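You operate a simulated robot arm through the tools that you are given. There is no shell and no other tool. Be economical: measure what you need, move in short steps, check, and stop when the job is done.

Carry out the task below with a simulated robot arm. There is one attempt and no reset: what you move stays moved.

TASK
Bring the teal splice band through the rollers uncrushed.
Fine: wind till it stands just under the steel idler, then open PRESS, wind till it is gone, close PRESS; pinch and crush nothing.
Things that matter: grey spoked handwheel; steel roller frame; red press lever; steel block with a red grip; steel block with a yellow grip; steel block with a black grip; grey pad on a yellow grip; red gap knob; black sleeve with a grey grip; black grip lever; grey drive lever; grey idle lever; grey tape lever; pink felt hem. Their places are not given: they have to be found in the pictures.

It is judged by the outcome, as a careful person would: the job done as asked, and still so three seconds after it is handed in. It fails if anything else is knocked over, pushed out of place, dropped, spilled or broken.

THE ROBOT
A 7-joint arm with a two-finger parallel gripper, fixed in place. Base frame: the origin is at the foot of the arm, x ahead of it, y to its left, z up. Lengths are in mm, angles in degrees, forces in N, time in s.
With the tool pointing down near the work surface it reaches from about 280 to 680 mm from the base axis. Its first joint turns from -66.0 to 66.0 degrees. Payload 1.57 kg.
Tool frame: the origin (TCP) lies between the finger pads and is the grasp point; the fingertips stand 30 mm ahead of it; z points along the fingers, y is the line along which they close. The gripper opens to 110 mm. The fingers are 24 mm wide and 12 mm thick; the gripper's body (48 by 112 mm) begins 78 mm behind the TCP.
Orientation is told as [roll, pitch, yaw] about the base's x, y, z axes, in that order, counted from this pose: with the fingers straight down and closing along the base's y, the tool's x points along the base's -x, its y along +y and its z along -z.

THE INTERFACE
- The arm moves only by the tool jog_arm. Its argument "moves" is a list of rows, each a list of 3 entries, a list of its own where there are three numbers: the shift along the tool's x, y, z in mm, then the turn, a rotation vector about the tool's x, y, z in rad, then the opening, from 0 (shut) to 1 (fully open). In form: [[[dx, dy, dz], [ax, ay, az], gripper], ...]. A call has 1 to 12 rows; each row shifts and turns the commanded pose from where the row before left it, along the tool's axes as they then stand. A row lasts 0.2 s, in which the tool goes at most 50 mm and 8.6 degrees; a call with a longer step from one row to the next is refused whole, and so is a gripper value outside its range. A pose out of reach is approached as far as the arm can. The call stops where the force on the tool passes 40 N (or 10 N more than at its start, if that is more) or the arm is blocked; 0.2 s more then pass. The fingers move at their own pace (about 108 mm/s each) and stop on an object; they squeeze with about 35 N. The grip force told is the motor's: it shows also when the fingers shut on nothing. Time passes only in rows, and 0.2 s behind the last, so rows that do not move let the fingers close. It gives the time, the measured TCP pose, the force on the tool (base axes), the opening and the grip force at its end, in the units of the frame above (readings bear some noise), and new pictures: "views" is both (left out), scene, wrist or none.
- Cameras (640 x 400 px; columns grow to the right, rows downward): "scene" is fixed at [129.8, -384, 1386]; the picture's right is [0.97, -0.26, 0.00], its down [-0.19, -0.72, -0.66] and it looks along [0.17, 0.64, -0.75] (base axes); focal length 296 px, centre (320, 200). "wrist" rides on the gripper at [-36, 0, -80] in the tool frame; the picture's right is [0.00, -1.00, 0.00], its down [0.97, 0.00, -0.24] and it looks along [0.24, 0.00, 0.97] (tool axes); focal length 218 px, centre (320, 200).
- probe_pixels(camera, pixels): there is no depth. For up to 12 entries [column, row, z] of the newest picture of that camera ("zoom" is the newest enlarged one), the place [x, y] in the base frame at which the ray of that pixel passes the height z, good to about 2 mm. No time passes.
- zoom(camera, box): a new picture of the part [left, top, right, bottom] of that camera's present view, enlarged. No time passes.
- job_done(): hands the job in; it is judged then, once.

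Work in short steps. Measure before you move; look again where a grasp or a placing could have gone wrong, and mend it. You have 80 turns and 120 pictures in all, the two below and enlarged ones among them. Open the gripper and draw the arm clear of the work before you hand the job in, unless the task says otherwise; then end with one line.

The tools are called after ">>>" as name(argument=value, ...) on one line, values as JSON. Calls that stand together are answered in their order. jog_arm: Moves the arm, as the interface text tells. Its arguments: {"type":"object","properties":{"moves":{"type":"array"},"views":{"type":"string","enum":["both","scene","wrist","none"]}},"required":["moves"]} The other tools are called the same way: probe_pixels (camera, pixels) gives the place at which the rays of pixels pass given heights; zoom (camera, box) takes an enlarged picture of a part of a camera's view; job_done () hands the job in.

At the start:

```text
t: 0.0
eef_pos: [388.0, -33.1, 1119.4]
ee_rot: [-0.1, 0.0, 0.0]
force: [0.5, -1.0, 0.9]
width: 110.1
gripper_force: 0.1
```

scene: 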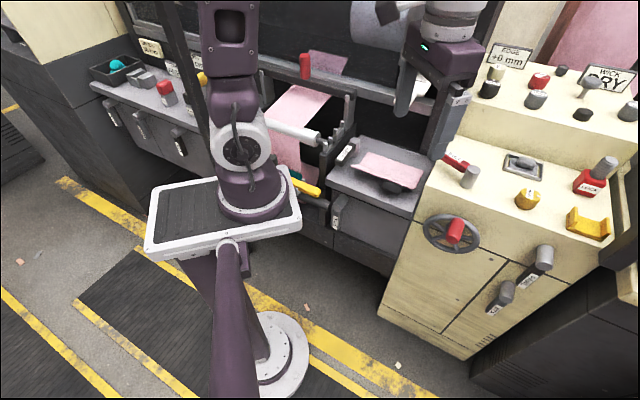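
wrist: 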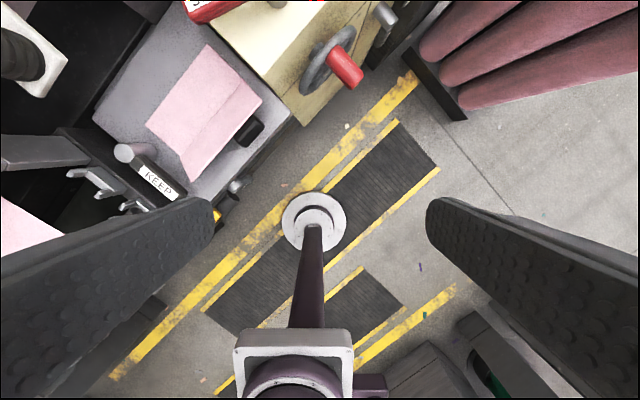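

The pictures show the machine: handwheel near (450,233), rollers near (300,120). I zoom to read labels.

>>> zoom(camera="scene", box=[400, 30, 640, 180])

>>> zoom(camera="scene", box=[400, 130, 640, 330])

>>> zoom(camera="scene", box=[240, 30, 440, 230])

>>> zoom(camera="scene", box=[70, 20, 250, 170])

```text
2.67 times, centred on (520, 105) of scene
```

zoom: 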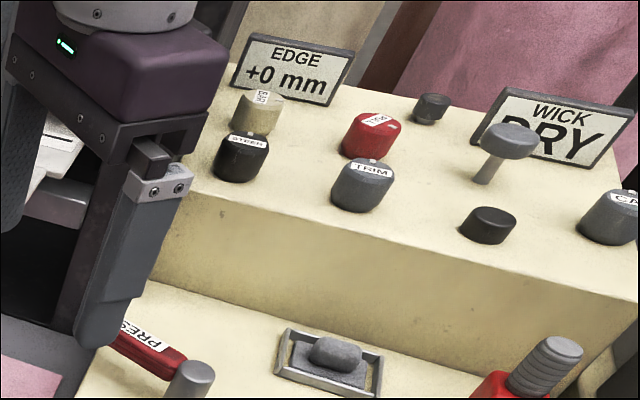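

```text
2.00 times, centred on (520, 230) of scene
```

zoom: 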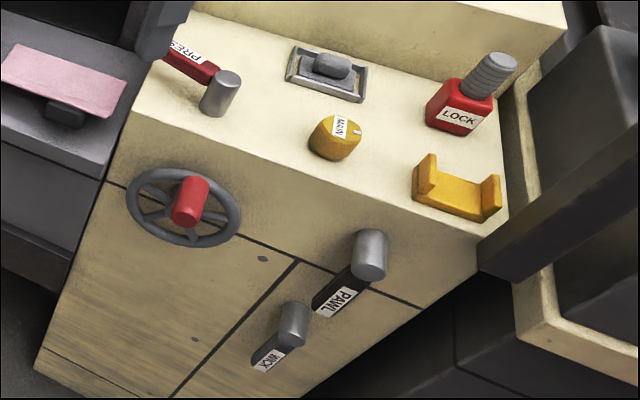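

```text
2.00 times, centred on (340, 130) of scene
```

zoom: 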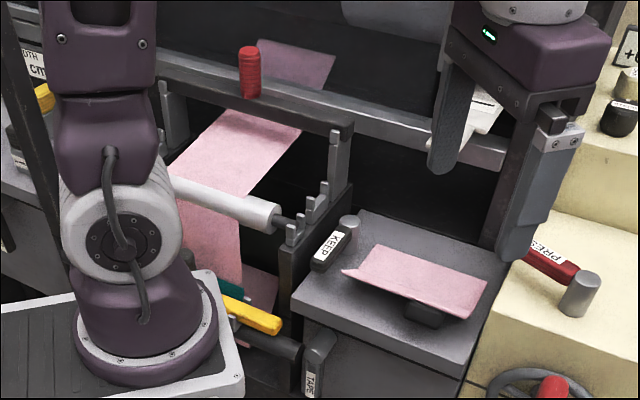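

```text
2.67 times, centred on (160, 95) of scene
```

zoom: 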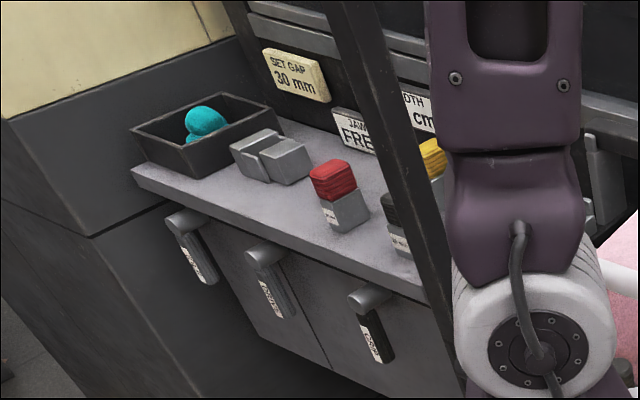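

I look closely at the band area and the PRESS lever/handwheel.

>>> zoom(camera="scene", box=[260, 80, 360, 220])

>>> zoom(camera="scene", box=[410, 140, 510, 260])

>>> probe_pixels(camera="scene", pixels=[[455, 230, 900], [455, 230, 850], [455, 230, 800], [468, 178, 950], [468, 178, 900], [380, 175, 900], [380, 175, 850], [300, 130, 900], [297, 175, 800], [297, 175, 850], [520, 160, 950], [520, 160, 900]])

```text
2.86 times, centred on (310, 150) of scene
```

zoom: 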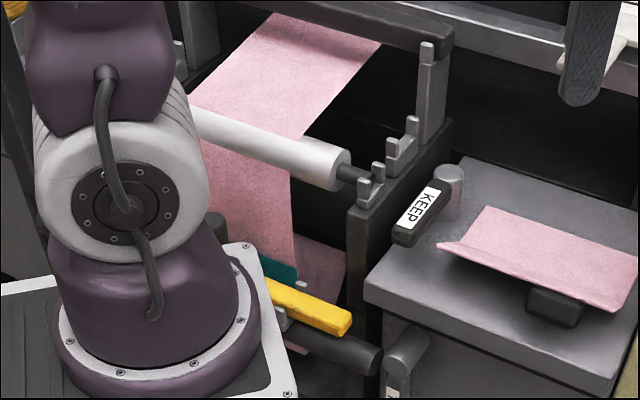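

```text
3.33 times, centred on (460, 200) of scene
```

zoom: 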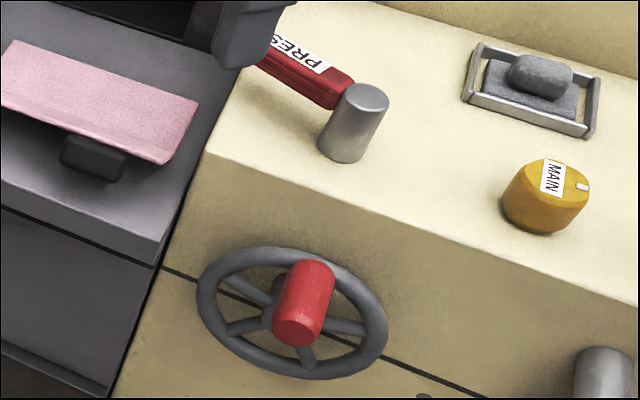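

```text
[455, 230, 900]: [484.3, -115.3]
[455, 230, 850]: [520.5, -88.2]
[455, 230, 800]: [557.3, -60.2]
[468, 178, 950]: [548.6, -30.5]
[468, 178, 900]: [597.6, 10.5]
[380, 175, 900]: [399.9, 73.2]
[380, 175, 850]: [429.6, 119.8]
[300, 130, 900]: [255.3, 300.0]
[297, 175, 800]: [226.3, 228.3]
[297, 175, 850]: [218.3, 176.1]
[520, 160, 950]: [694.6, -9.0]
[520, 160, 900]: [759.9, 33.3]
```

Stereo-measure: probe the wrist view for the red grip and wheel, PRESS and others at several heights.

>>> probe_pixels(camera="wrist", pixels=[[352, 76, 900], [352, 76, 850], [352, 76, 800], [332, 55, 900], [332, 55, 800], [244, 98, 900], [244, 98, 850], [300, 124, 900], [300, 124, 850]])

>>> zoom(camera="wrist", box=[230, 0, 430, 130])

>>> probe_pixels(camera="scene", pixels=[[453, 238, 900], [453, 238, 850], [453, 238, 800], [427, 185, 900], [427, 185, 850], [427, 185, 800], [556, 230, 900], [556, 230, 850]])

```text
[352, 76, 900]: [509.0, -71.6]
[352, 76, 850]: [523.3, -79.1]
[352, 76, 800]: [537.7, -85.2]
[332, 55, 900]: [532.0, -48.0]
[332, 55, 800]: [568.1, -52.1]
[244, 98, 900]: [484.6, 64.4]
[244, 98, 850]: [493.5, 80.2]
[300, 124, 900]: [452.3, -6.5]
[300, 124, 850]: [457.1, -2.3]
```

```text
3.08 times, centred on (330, 65) of wrist
```

zoom: 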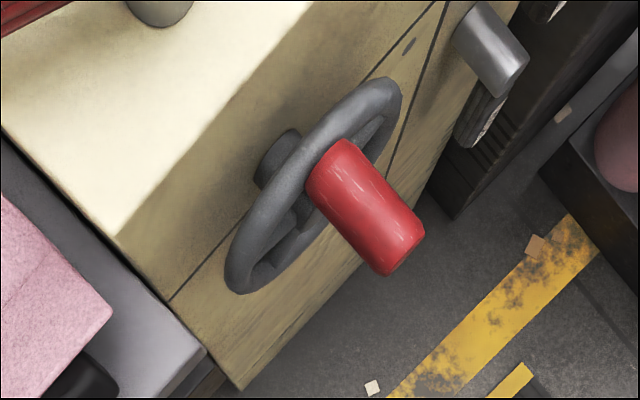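

```text
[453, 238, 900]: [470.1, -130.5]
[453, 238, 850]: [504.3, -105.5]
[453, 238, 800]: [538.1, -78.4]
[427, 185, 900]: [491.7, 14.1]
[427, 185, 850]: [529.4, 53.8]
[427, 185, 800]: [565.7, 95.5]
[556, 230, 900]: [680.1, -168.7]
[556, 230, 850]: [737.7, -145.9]
```

Triangulating the cabinet's top front corner and the PRESS handle.

>>> probe_pixels(camera="wrist", pixels=[[263.4, 76.4, 900], [263.4, 76.4, 850], [278, 2, 900], [278, 2, 950], [278, 2, 850], [296, 52, 820], [333, 98, 820], [356, 79.6, 810], [335, 53.6, 810]])

>>> jog_arm(moves=[[[0, -20, 0], [0, 0, -0.144], 1], [[0, -20, 0], [0, 0, -0.144], 1], [[0, -20, 0], [0, 0, -0.144], 1], [[0, -20, 0], [0, 0, -0.144], 1], [[0, -20, 0], [0, 0, -0.144], 1], [[0, -20, 0], [0, 0, -0.144], 1]])

```text
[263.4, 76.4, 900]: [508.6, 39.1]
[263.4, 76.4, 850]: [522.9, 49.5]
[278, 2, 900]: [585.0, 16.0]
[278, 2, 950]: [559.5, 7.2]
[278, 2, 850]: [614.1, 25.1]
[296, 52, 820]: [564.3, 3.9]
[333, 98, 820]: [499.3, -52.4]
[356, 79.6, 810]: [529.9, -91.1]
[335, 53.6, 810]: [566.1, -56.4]
```

```text
t: 1.4
eef_pos: [428.9, -142.9, 1118.4]
ee_rot: [0.0, -0.1, 49.6]
force: [0.3, 0.1, -1.0]
width: 110.2
gripper_force: 0.1
```

scene: 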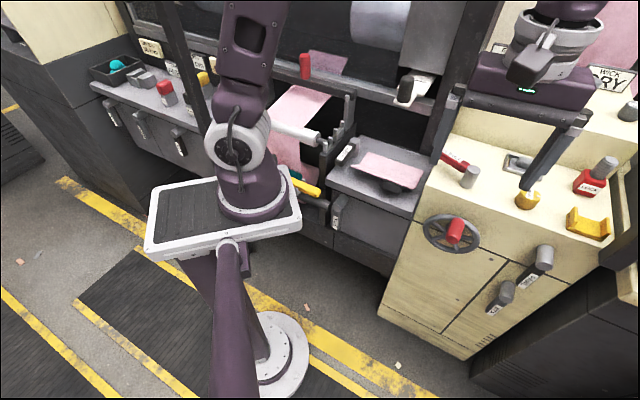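
wrist: 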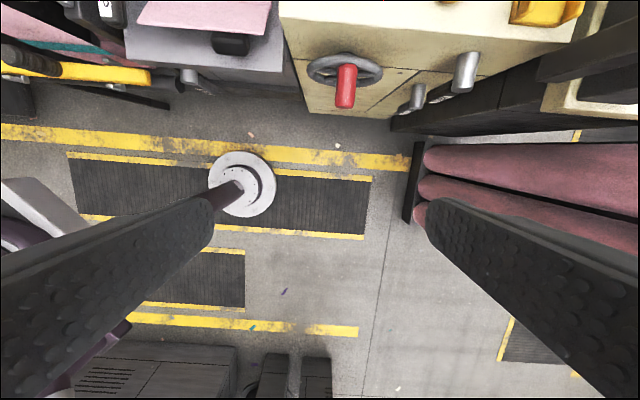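

Now with the view clearer, I zoom on PRESS, and measure the cabinet edge direction.

>>> probe_pixels(camera="wrist", pixels=[[285, 16, 858], [568, 43, 858], [344, 104, 810], [349, 68, 815], [348, 74, 815], [308, 68, 820], [383, 72, 820]])

>>> zoom(camera="scene", box=[390, 60, 510, 200])

>>> zoom(camera="wrist", box=[270, 0, 490, 140])

>>> zoom(camera="wrist", box=[0, 0, 220, 130])

>>> zoom(camera="scene", box=[260, 30, 370, 210])

```text
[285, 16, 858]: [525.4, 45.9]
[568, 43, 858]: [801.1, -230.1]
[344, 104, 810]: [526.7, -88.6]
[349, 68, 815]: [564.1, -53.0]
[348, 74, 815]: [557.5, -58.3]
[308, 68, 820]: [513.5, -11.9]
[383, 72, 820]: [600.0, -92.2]
```

```text
2.86 times, centred on (450, 130) of scene
```

zoom: 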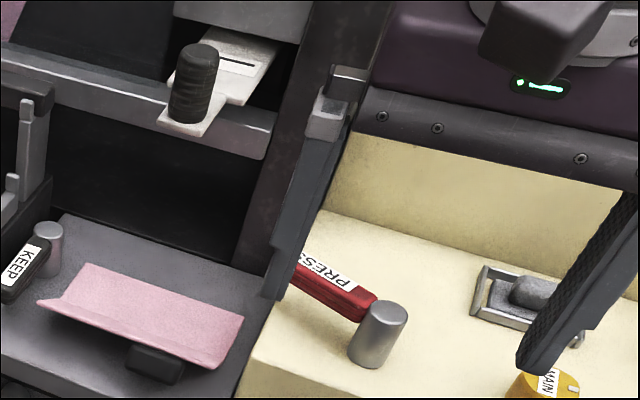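

```text
2.86 times, centred on (380, 70) of wrist
```

zoom: 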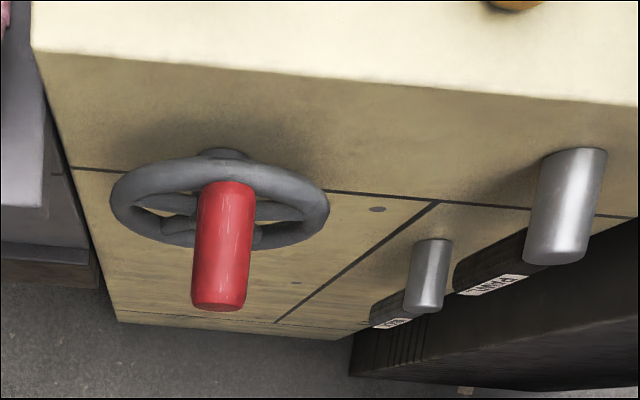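

```text
2.91 times, centred on (110, 65) of wrist
```

zoom: 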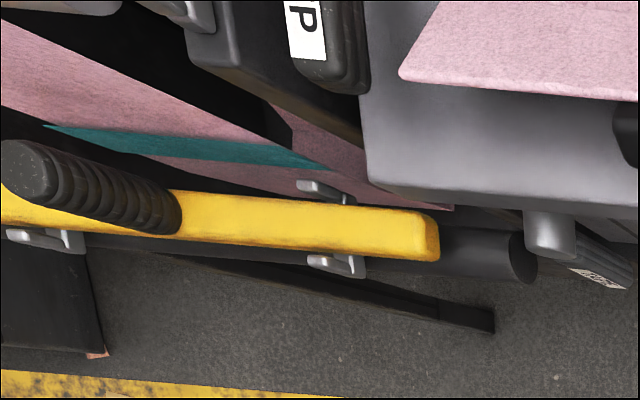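

```text
2.22 times, centred on (315, 120) of scene
```

zoom: 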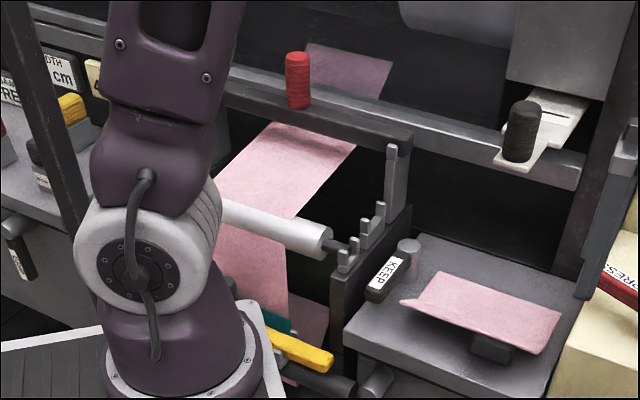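

Face normal is (-0.707,-0.707), red grip roughly above the hub at z≈810. I square the yaw to 45° and move to a point above the grip.

>>> jog_arm(moves=[[[0, 0, 0], [0, 0, 0.08], 0.5], [[-26.4, -6, 31.6], [0, 0, 0], 0.5], [[-26.4, -6, 31.6], [0, 0, 0], 0.5], [[-26.4, -6, 31.6], [0, 0, 0], 0.5], [[-26.4, -6, 31.6], [0, 0, 0], 0.5], [[-26.4, -6, 31.6], [0, 0, 0], 0.5]])

>>> zoom(camera="scene", box=[390, 130, 540, 270])

```text
t: 2.8
eef_pos: [544.8, -74.0, 960.9]
ee_rot: [0.0, 0.0, 45.0]
force: [0.1, 0.2, -0.2]
width: 55.3
gripper_force: 0.1
```

scene: 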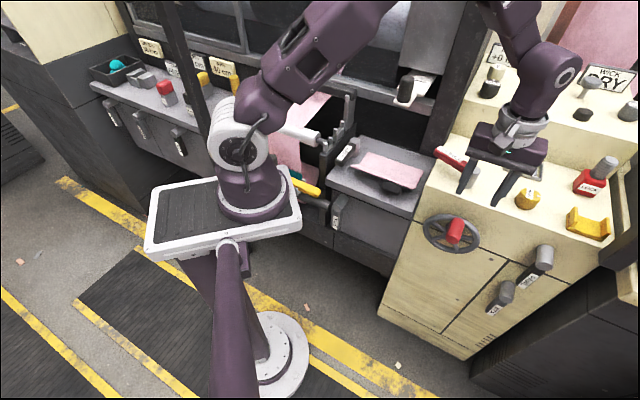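
wrist: 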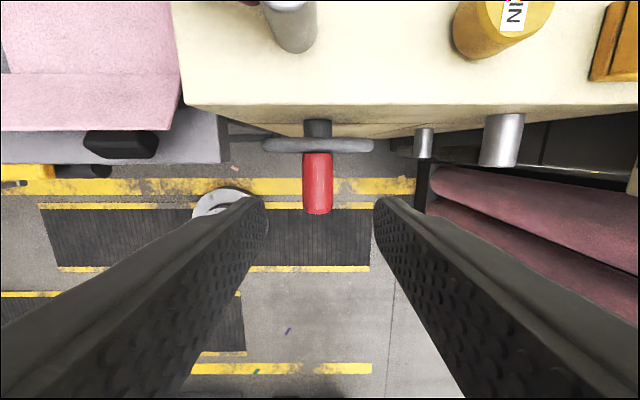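

```text
2.86 times, centred on (465, 200) of scene
```

zoom: 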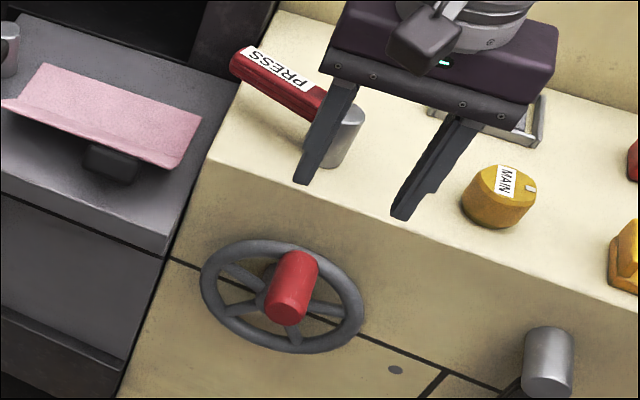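

Probe for wheel centre, grip end and base in the scene view.

>>> probe_pixels(camera="zoom", pixels=[[282, 296, 770], [282, 296, 790], [286, 308, 820], [286, 308, 840], [265, 239, 820], [265, 239, 840], [300, 353, 720], [300, 353, 740], [203, 285, 780], [362, 310, 780]])

>>> zoom(camera="wrist", box=[240, 90, 400, 230])

>>> zoom(camera="scene", box=[415, 200, 490, 260])

```text
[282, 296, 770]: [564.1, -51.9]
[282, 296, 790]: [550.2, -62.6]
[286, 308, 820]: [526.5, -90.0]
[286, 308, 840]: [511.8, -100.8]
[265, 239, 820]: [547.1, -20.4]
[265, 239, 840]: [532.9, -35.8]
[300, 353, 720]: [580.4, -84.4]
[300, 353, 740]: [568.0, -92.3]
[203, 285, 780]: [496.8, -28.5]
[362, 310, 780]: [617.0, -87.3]
```

```text
2.86 times, centred on (320, 160) of wrist
```

zoom: 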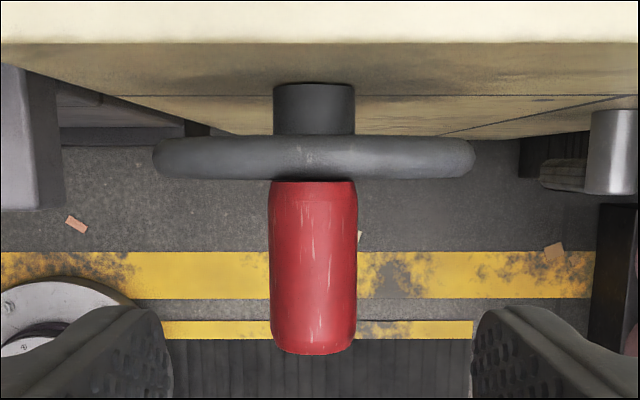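

```text
6.67 times, centred on (452, 230) of scene
```

zoom: 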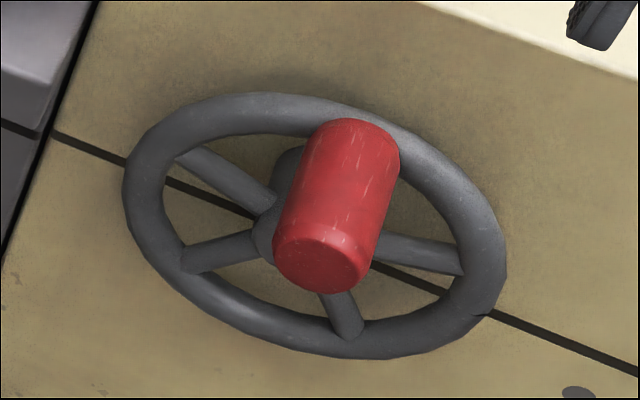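

Grip axis ≈ z 822, lateral centred; hub ≈ z 770. I descend around the grip.

>>> jog_arm(moves=[[[2, 1, 35], [0, 0, 0], 0.5], [[2, 1, 35], [0, 0, 0], 0.5], [[1, 0.5, 35], [0, 0, 0], 0.5], [[0, 0, 34], [0, 0, 0], 0.5]])

```text
t: 3.8
eef_pos: [540.7, -71.8, 820.4]
ee_rot: [0.1, 0.0, 44.8]
force: [-1.3, -1.0, 0.6]
width: 55.0
gripper_force: 0.2
```

scene: 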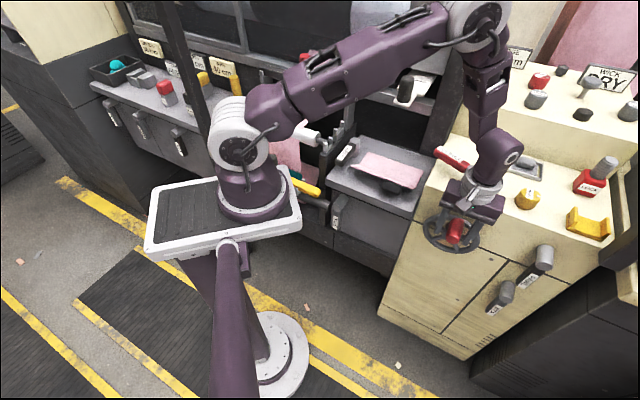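
wrist: 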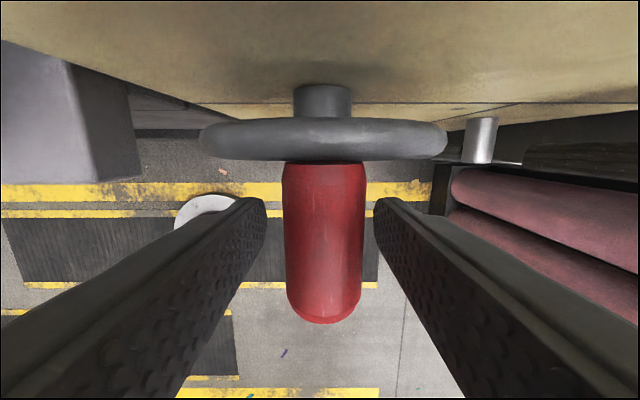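

Fingers straddle the grip; closing.

>>> jog_arm(moves=[[[0, 0, 0], [0, 0, 0], 0], [[0, 0, 0], [0, 0, 0], 0], [[0, 0, 0], [0, 0, 0], 0]], views="wrist")

>>> zoom(camera="scene", box=[260, 110, 360, 220])

```text
t: 4.6
eef_pos: [541.1, -73.0, 820.7]
ee_rot: [0.0, 0.0, 45.0]
force: [10.4, -6.4, -9.9]
width: 31.4
gripper_force: 40.5
```

wrist: 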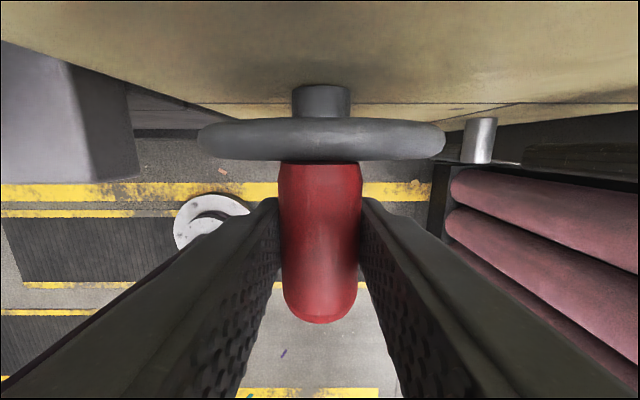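

```text
3.64 times, centred on (310, 165) of scene
```

zoom: 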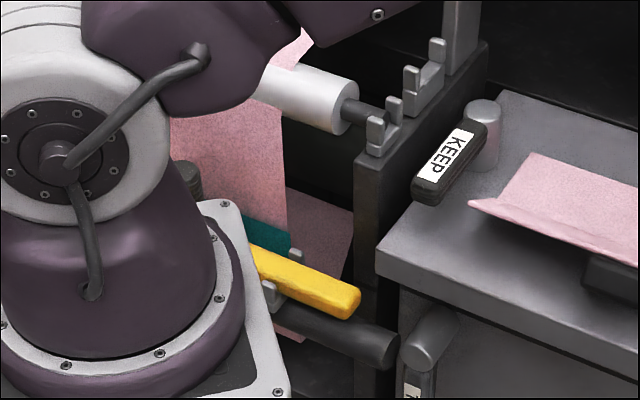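

Gripped; band visible at scene ≈(297,176). Try a small clockwise turn (~24°) and check force and band.

>>> jog_arm(moves=[[[0, -7, 0.5], [0, 0, 0], 0], [[0, -6.8, 1.5], [0, 0, 0], 0], [[0, -6.5, 2.4], [0, 0, 0], 0]], views="wrist")

>>> zoom(camera="scene", box=[260, 110, 360, 220])

```text
t: 5.4
eef_pos: [554.6, -83.7, 817.9]
ee_rot: [0.0, -0.1, 44.8]
force: [-4.3, 15.2, 14.6]
width: 30.5
gripper_force: 40.3
```

wrist: 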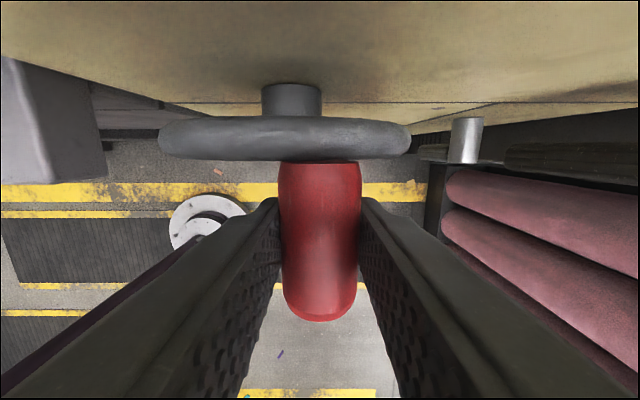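

```text
3.64 times, centred on (310, 165) of scene
```

zoom: 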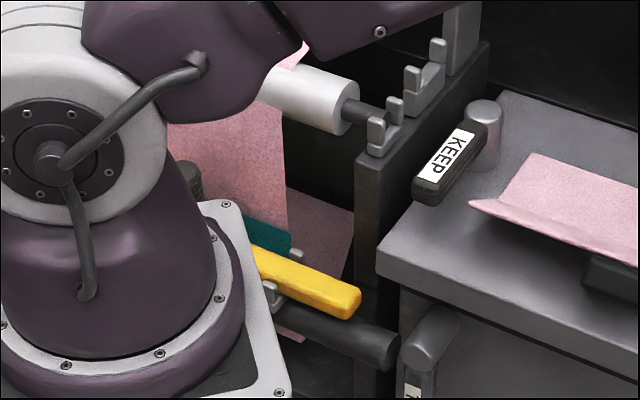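

Wheel turned freely; band shift too small to tell. Continue clockwise to ~72°.

>>> jog_arm(moves=[[[0, -6.2, 3.3], [0, 0, 0], 0], [[0, -5.6, 4.1], [0, 0, 0], 0], [[0, -5.1, 4.8], [0, 0, 0], 0], [[0, -4.3, 5.5], [0, 0, 0], 0], [[0, -3.4, 6.1], [0, 0, 0], 0], [[0, -2.7, 6.4], [0, 0, 0], 0]], views="wrist")

>>> zoom(camera="scene", box=[260, 110, 360, 220])

```text
t: 6.8
eef_pos: [575.3, -108.6, 789.4]
ee_rot: [-0.6, -0.1, 45.0]
force: [21.8, -17.5, 28.7]
width: 31.5
gripper_force: 40.1
```

wrist: 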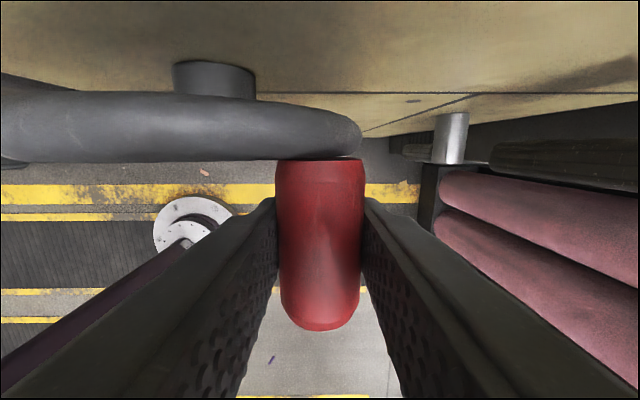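

```text
3.64 times, centred on (310, 165) of scene
```

zoom: 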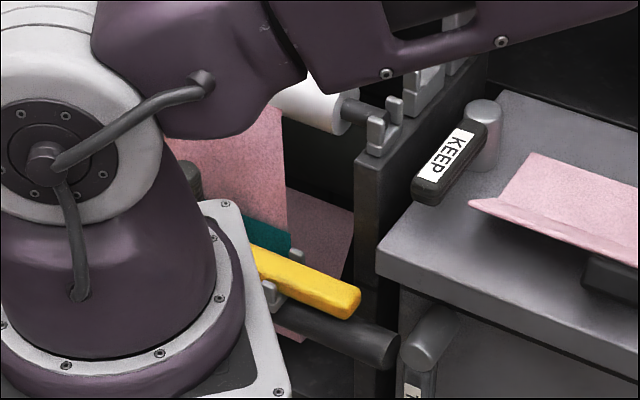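

Radial force suggests true radius ≈54. Take a high zoom on the band as a precise reference.

>>> zoom(camera="scene", box=[280, 150, 330, 190])

>>> jog_arm(moves=[[[0, -2, 0], [0, 0, 0], 0], [[0, -3, 5], [0, 0, 0], 0], [[0, -0.5, 7.5], [0, 0, 0], 0], [[0, 0.5, 7.5], [0, 0, 0], 0], [[0, 1.6, 7.3], [0, 0, 0], 0], [[0, 2.6, 7], [0, 0, 0], 0]], views="none")

>>> zoom(camera="scene", box=[280, 150, 330, 190])

```text
10.00 times, centred on (305, 170) of scene
```

zoom: 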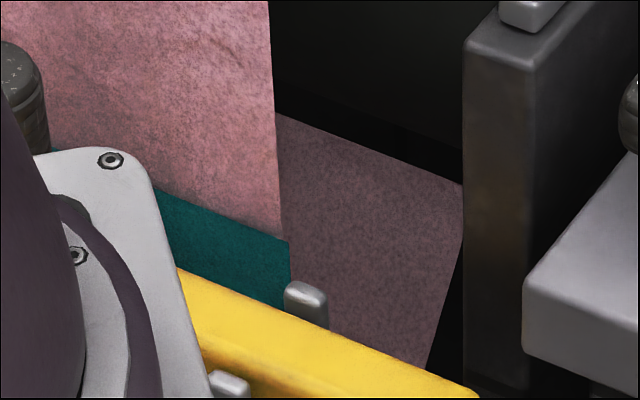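

```text
t: 7.7
eef_pos: [580.6, -113.2, 775.4]
ee_rot: [-0.8, -0.4, 45.1]
force: [4.6, -4.2, -9.5]
width: 31.4
gripper_force: 40.4
stopped in row 4: the force on the tool passed its limit (the readings are from after the stop); the commanded pose is now the measured one
```

```text
10.00 times, centred on (305, 170) of scene
```

zoom: 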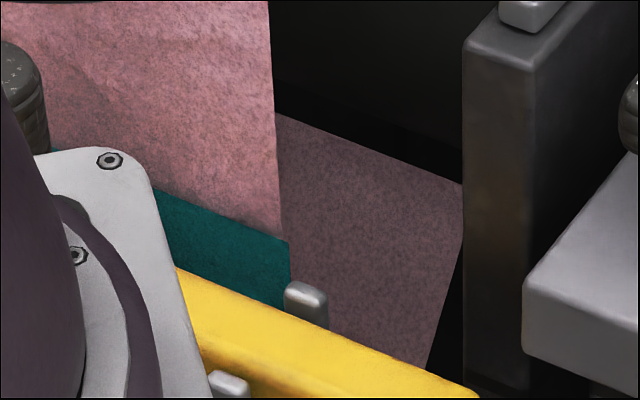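

Stopped near 80° with no band motion. I look at both views.

>>> jog_arm(moves=[[[0, 0, 0], [0, 0, 0], 0]])

>>> zoom(camera="scene", box=[410, 170, 570, 290])

```text
t: 8.1
eef_pos: [580.4, -114.0, 775.6]
ee_rot: [-0.9, -0.4, 45.0]
force: [5.0, -5.2, -11.7]
width: 31.3
gripper_force: 40.4
```

scene: 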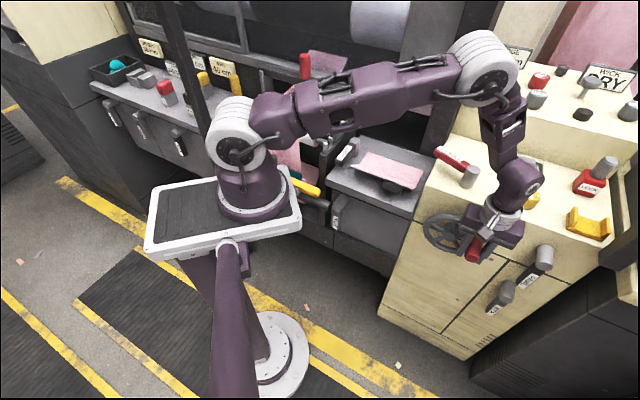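
wrist: 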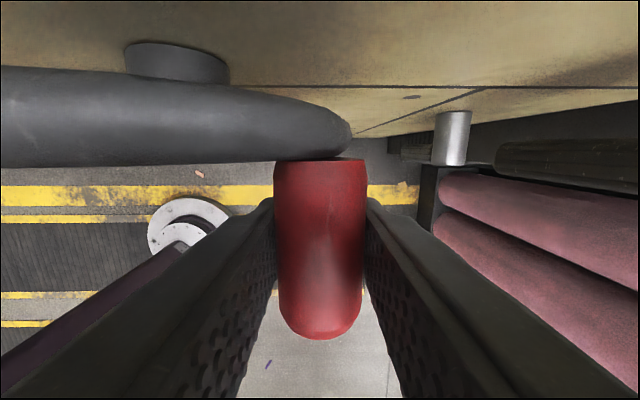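

```text
3.33 times, centred on (490, 230) of scene
```

zoom: 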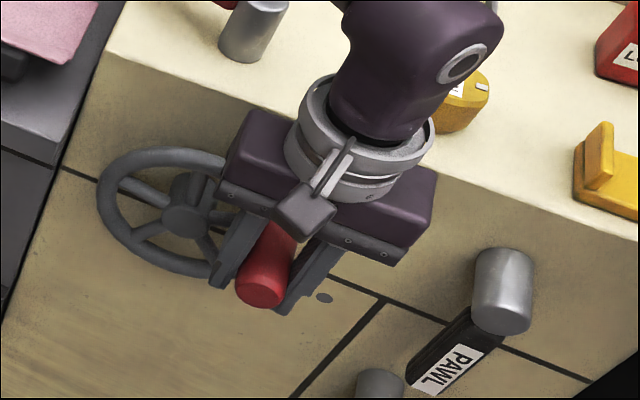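

Test slowly a few mm further down to distinguish drag from a hard stop.

>>> jog_arm(moves=[[[0, 0, 3], [0, 0, 0], 0], [[0, 0, 3], [0, 0, 0], 0], [[0, 0, 3], [0, 0, 0], 0], [[0, 0, 0], [0, 0, 0], 0]], views="none")

>>> zoom(camera="scene", box=[280, 150, 330, 190])

```text
t: 9.1
eef_pos: [582.5, -115.0, 767.0]
ee_rot: [-1.1, -0.6, 44.8]
force: [18.3, -20.4, 12.1]
width: 31.1
gripper_force: 39.8
```

```text
10.00 times, centred on (305, 170) of scene
```

zoom: 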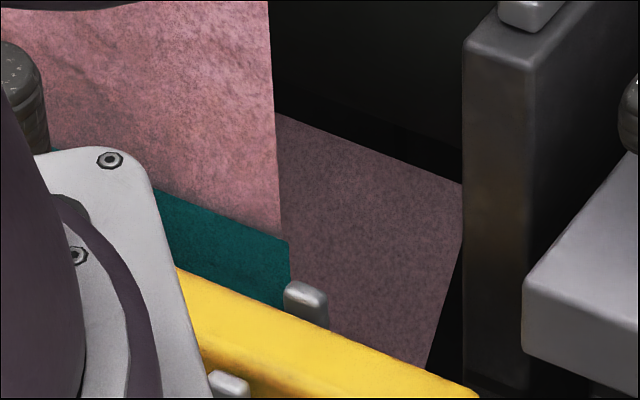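

The wheel does move (drag ~12–20 N, radius ≈60). I tilt the tool 11° so the body leans away from the wheel, then continue clockwise to the bottom at r≈61.

>>> jog_arm(moves=[[[0, -2.2, 1], [0, -0.1, 0], 0], [[0.8, -2.2, 4], [0, -0.1, 0], 0], [[1.7, 0.9, 8.3], [0, 0, 0], 0], [[1.6, 2.1, 8.1], [0, 0, 0], 0], [[1.5, 3.2, 7.6], [0, 0, 0], 0], [[1.4, 4.2, 7.2], [0, 0, 0], 0]])

>>> zoom(camera="scene", box=[280, 150, 330, 190])

```text
t: 10.2
eef_pos: [586.4, -117.0, 743.7]
ee_rot: [-1.5, -12.2, 45.3]
force: [5.5, -3.4, -8.8]
width: 31.7
gripper_force: 40.4
stopped in row 5: the force on the tool passed its limit (the readings are from after the stop); the commanded pose is now the measured one
```

scene: 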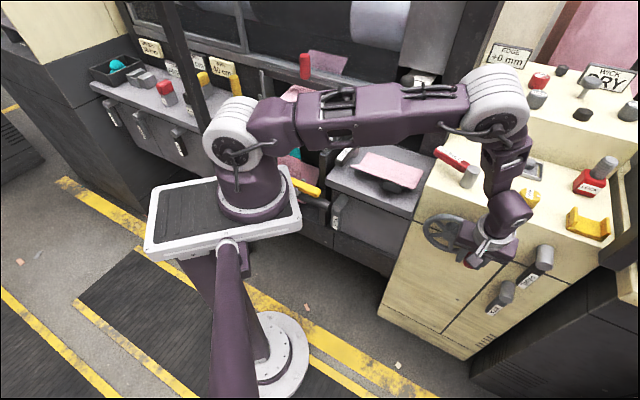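
wrist: 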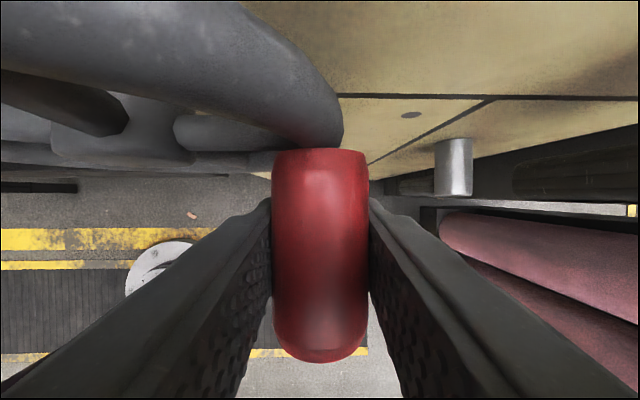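

```text
10.00 times, centred on (305, 170) of scene
```

zoom: 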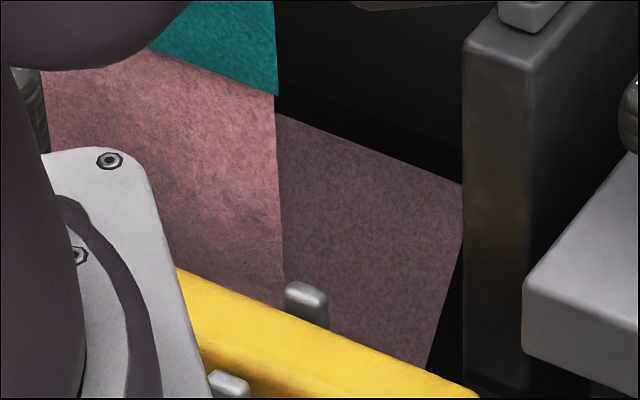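

The band jumped upward. Look at its relation to the idler.

>>> zoom(camera="scene", box=[270, 100, 350, 180])

```text
5.00 times, centred on (310, 140) of scene
```

zoom: 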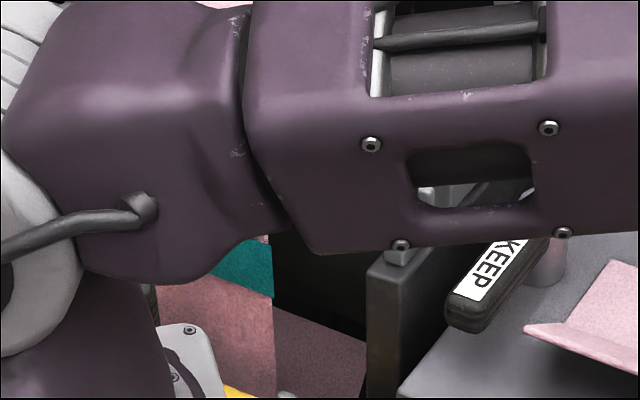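

The band's top edge is now at scene ≈(300,147), idler's lower edge ≈ (300,142) though occluded by the arm. I release and draw back for a clear view before risking more.

>>> jog_arm(moves=[[[0, 0, 0], [0, 0, 0], 0.4], [[0, 0, 0], [0, 0, 0], 0.5], [[30, 0, 0], [0, 0, 0], 0.5], [[35, 0, -8], [0, 0, 0], 0.5], [[0, 0, -40], [0, 0, 0], 0.5], [[0, 0, -45], [0, 0, 0], 0.5], [[0, 0, -45], [0, 0.1, 0], 0.5], [[0, 0, -45], [0, 0.1, 0], 0.5], [[0, 0, -45], [0, 0, 0], 0.5], [[0, 0, -45], [0, 0, 0], 0.5], [[20, 0, -45], [0, 0, 0], 0.5], [[20, 0, -30], [0, 0, 0], 0.5]])

>>> zoom(camera="scene", box=[270, 90, 350, 190])

```text
t: 12.8
eef_pos: [479.4, -211.7, 1076.2]
ee_rot: [-1.4, -0.7, 44.9]
force: [-1.0, -0.1, 0.9]
width: 54.6
gripper_force: 0.0
```

scene: 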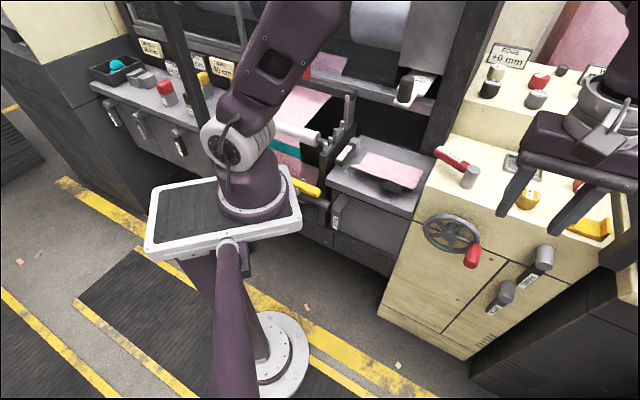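
wrist: 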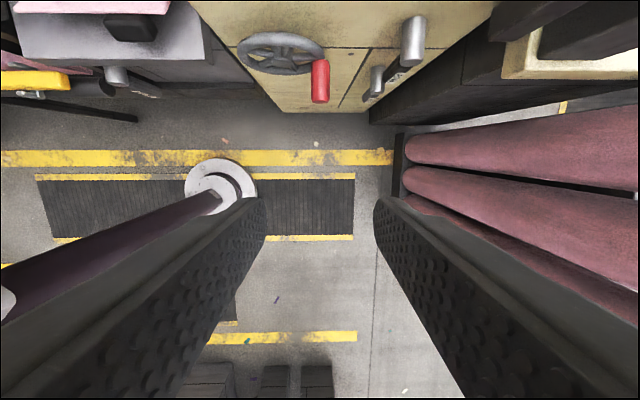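

```text
4.00 times, centred on (310, 140) of scene
```

zoom: 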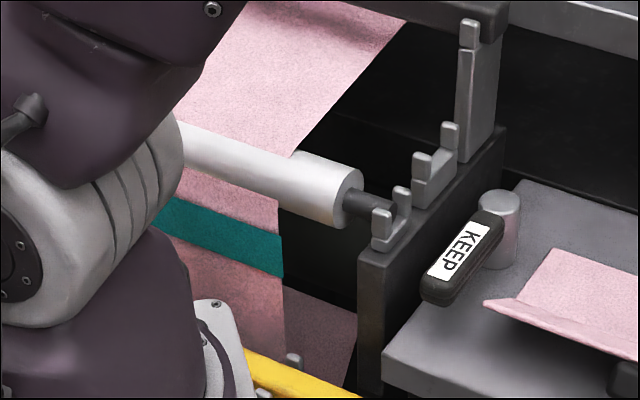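

Band hangs ≈7 px below the idler (band itself ≈10 px). Inspect PRESS and upper rollers from here before a small further wind.

>>> zoom(camera="scene", box=[410, 120, 510, 200])

>>> zoom(camera="scene", box=[410, 200, 570, 320])

>>> zoom(camera="wrist", box=[220, 10, 440, 120])

>>> zoom(camera="scene", box=[250, 20, 430, 140])

```text
5.00 times, centred on (460, 160) of scene
```

zoom: 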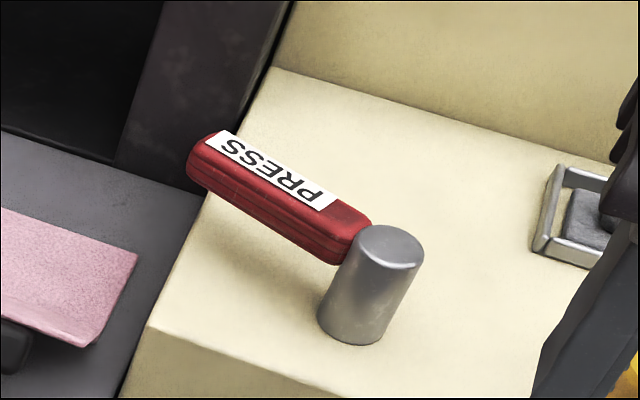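

```text
3.33 times, centred on (490, 260) of scene
```

zoom: 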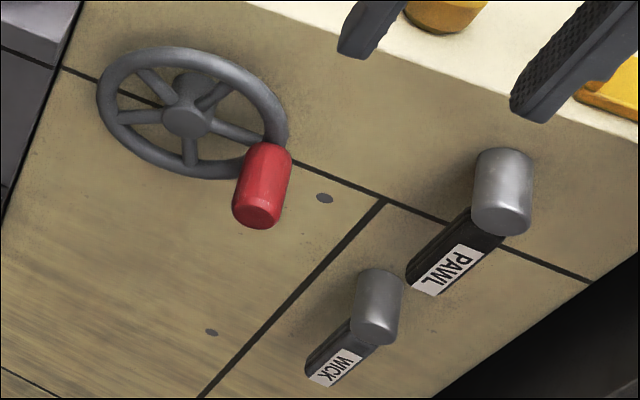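

```text
2.91 times, centred on (330, 65) of wrist
```

zoom: 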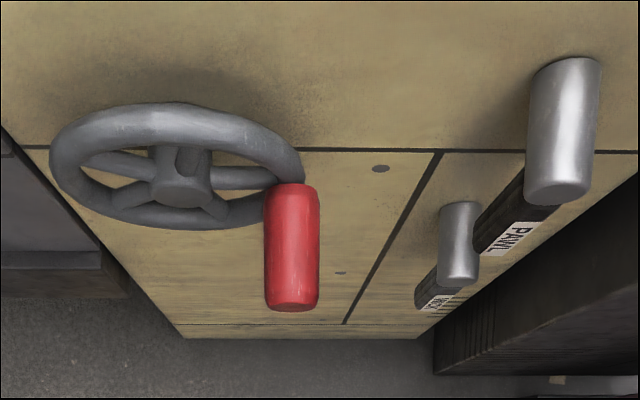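

```text
3.33 times, centred on (340, 80) of scene
```

zoom: 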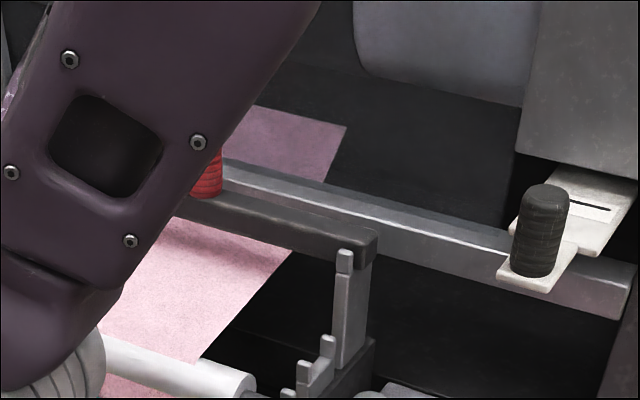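

Reverse my path to stand in front of the handle, then check.

>>> jog_arm(moves=[[[-20, 0, 30], [0, 0, 0], 0.5], [[-20, 0, 45], [0, 0, 0], 0.5], [[0, 0, 45], [0, 0, 0], 0.5], [[0, 0, 45], [0, -0.1, 0], 0.5], [[0, 0, 45], [0, -0.1, 0], 0.5], [[0, 0, 45], [0, 0, 0], 0.5], [[0, 0, 45], [0, 0, 0], 0.5], [[0, 0, 40], [0, 0, 0], 0.5], [[0, 0, 0], [0, 0, 0], 0.5]], views="wrist")

```text
t: 14.8
eef_pos: [539.6, -163.1, 739.0]
ee_rot: [-1.4, -12.1, 45.1]
force: [0.0, 0.1, -0.3]
width: 55.1
gripper_force: 0.1
```

wrist: 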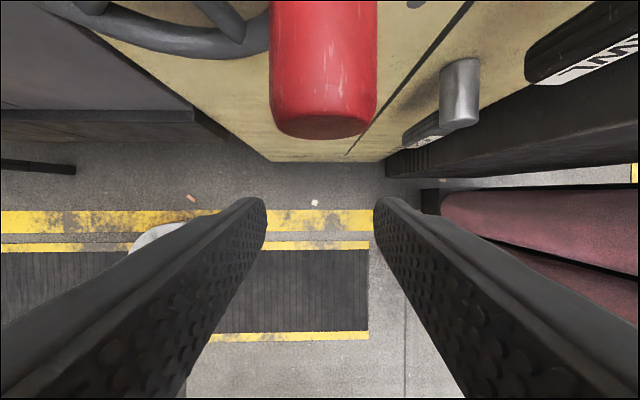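

Handle centred; move in and grip.

>>> jog_arm(moves=[[[-35, 0, 8], [0, 0, 0], 0.5], [[-30, 0, 0], [0, 0, 0], 0.5], [[0, 0, 0], [0, 0, 0], 0.5], [[0, 0, 0], [0, 0, 0], 0], [[0, 0, 0], [0, 0, 0], 0], [[0, 0, 0], [0, 0, 0], 0]], views="wrist")

>>> zoom(camera="scene", box=[280, 130, 330, 190])

```text
t: 16.2
eef_pos: [584.9, -118.3, 745.6]
ee_rot: [-1.3, -12.1, 45.3]
force: [1.5, 2.8, -1.8]
width: 31.6
gripper_force: 40.0
```

wrist: 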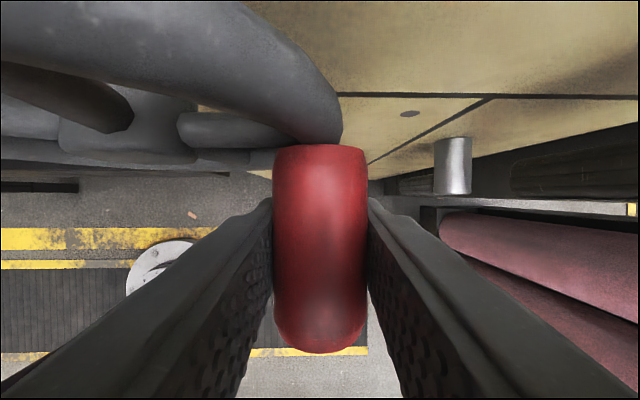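

```text
6.67 times, centred on (305, 160) of scene
```

zoom: 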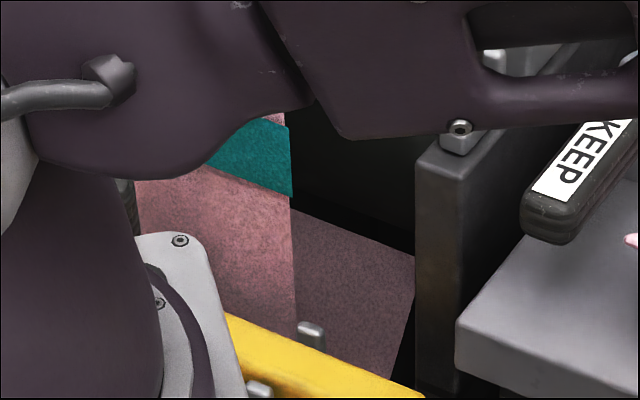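

Band bottom at scene y≈159.4. Wind ~5° more in small steps and check.

>>> jog_arm(moves=[[[0.5, 0.6, 2.4], [0, 0, 0], 0], [[0.5, 0.7, 2.4], [0, 0, 0], 0], [[0, 0, 0], [0, 0, 0], 0]], views="none")

>>> zoom(camera="scene", box=[280, 130, 330, 190])

```text
t: 17.0
eef_pos: [585.8, -117.6, 741.3]
ee_rot: [-1.6, -12.2, 45.2]
force: [3.4, -12.6, 8.0]
width: 31.7
gripper_force: 40.2
```

```text
6.67 times, centred on (305, 160) of scene
```

zoom: 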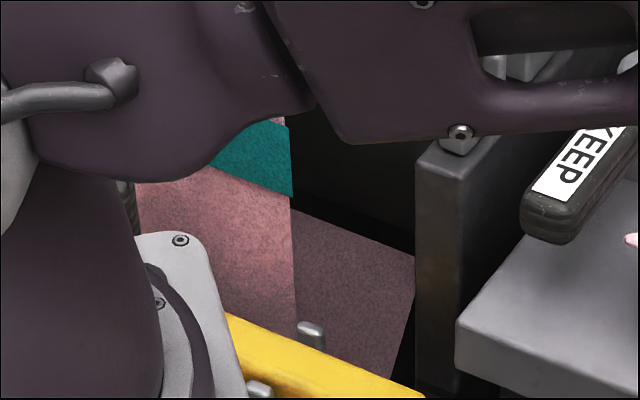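

No band motion within 4°, and none from 0–85° before: the felt advances in discrete stations, so this is the "just under the idler" station. Release, draw clear and raise.

>>> jog_arm(moves=[[[0, 0, 0], [0, 0, 0], 0.4], [[0, 0, 0], [0, 0, 0], 0.5], [[30, 0, 0], [0, 0, 0], 0.5], [[35, 0, -8], [0, 0, 0], 0.5], [[0, 0, -40], [0, 0, 0], 0.5], [[0, 0, -45], [0, 0, 0], 0.5], [[0, 0, -45], [0, 0.1, 0], 0.5], [[0, 0, -45], [0, 0.1, 0], 0.5], [[0, 0, -45], [0, 0, 0], 0.5], [[0, 0, -45], [0, 0, 0], 0.5], [[0, 20, -40], [0, 0, 0], 0.5], [[0, 40, 0], [0, 0, 0], 0.5]])

>>> zoom(camera="scene", box=[270, 90, 350, 190])

>>> probe_pixels(camera="scene", pixels=[[466, 184, 858], [474, 169, 900], [474, 169, 910], [440, 151, 900], [440, 151, 910], [440, 151, 890]])

```text
t: 19.6
eef_pos: [467.1, -137.8, 1033.8]
ee_rot: [-1.3, -0.7, 44.9]
force: [0.8, 0.2, -0.7]
width: 54.9
gripper_force: 0.1
```

scene: 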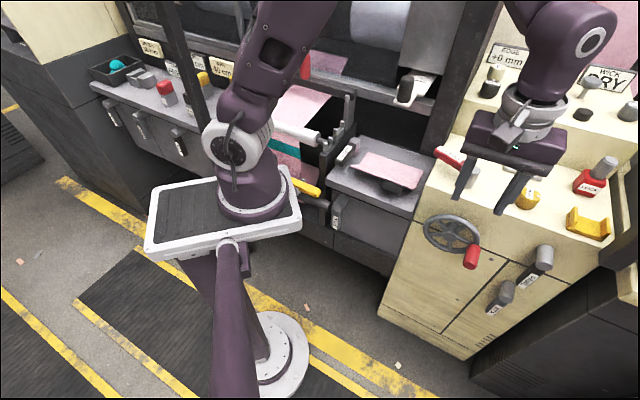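
wrist: 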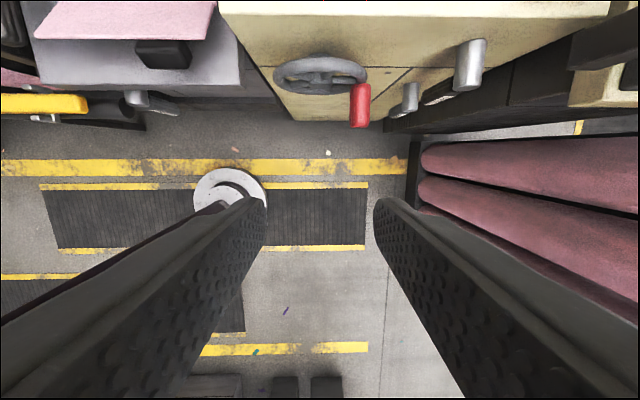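

```text
4.00 times, centred on (310, 140) of scene
```

zoom: 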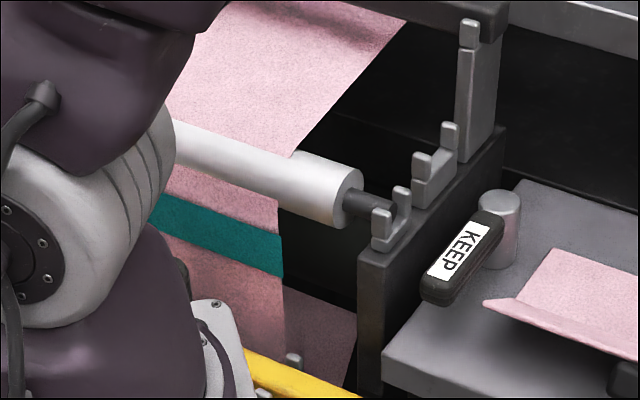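

```text
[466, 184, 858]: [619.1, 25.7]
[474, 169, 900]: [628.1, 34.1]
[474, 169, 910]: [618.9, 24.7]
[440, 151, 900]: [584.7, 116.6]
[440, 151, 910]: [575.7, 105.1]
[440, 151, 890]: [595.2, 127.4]
```

Post top ≈(619,25,910); bar's free end ≈(578,108,~905). Move the wrist camera over PRESS for a closer look.

>>> jog_arm(moves=[[[-42, 10, 0], [0, 0, 0], 0.5], [[-42, 10, 0], [0, 0, 0], 0.5], [[-42, 10, 0], [0, 0, 0], 0.5], [[-42, 10, 0], [0, 0, 0], 0.5], [[0, 0, 0], [0.023, 0.012, 0], 0.5]])

>>> zoom(camera="wrist", box=[180, 20, 440, 180])

```text
t: 20.8
eef_pos: [559.6, 8.8, 1034.7]
ee_rot: [-2.7, -0.1, 45.0]
force: [0.3, -0.2, -0.6]
width: 54.9
gripper_force: 0.1
```

scene: 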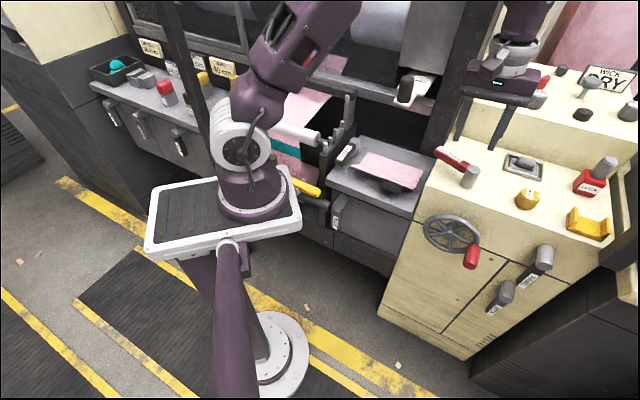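
wrist: 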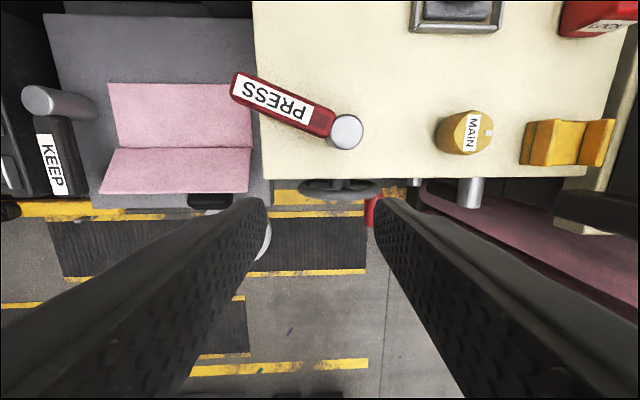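

```text
2.46 times, centred on (310, 100) of wrist
```

zoom: 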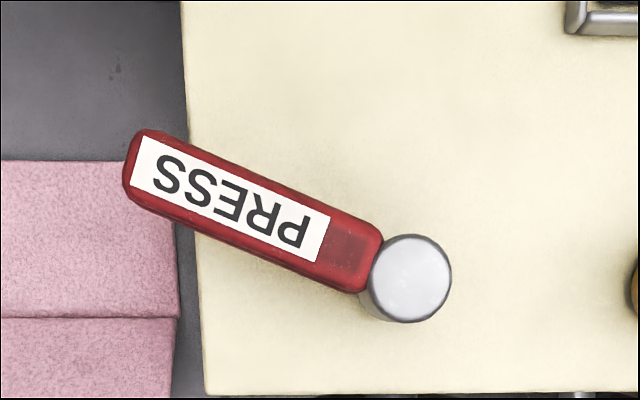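

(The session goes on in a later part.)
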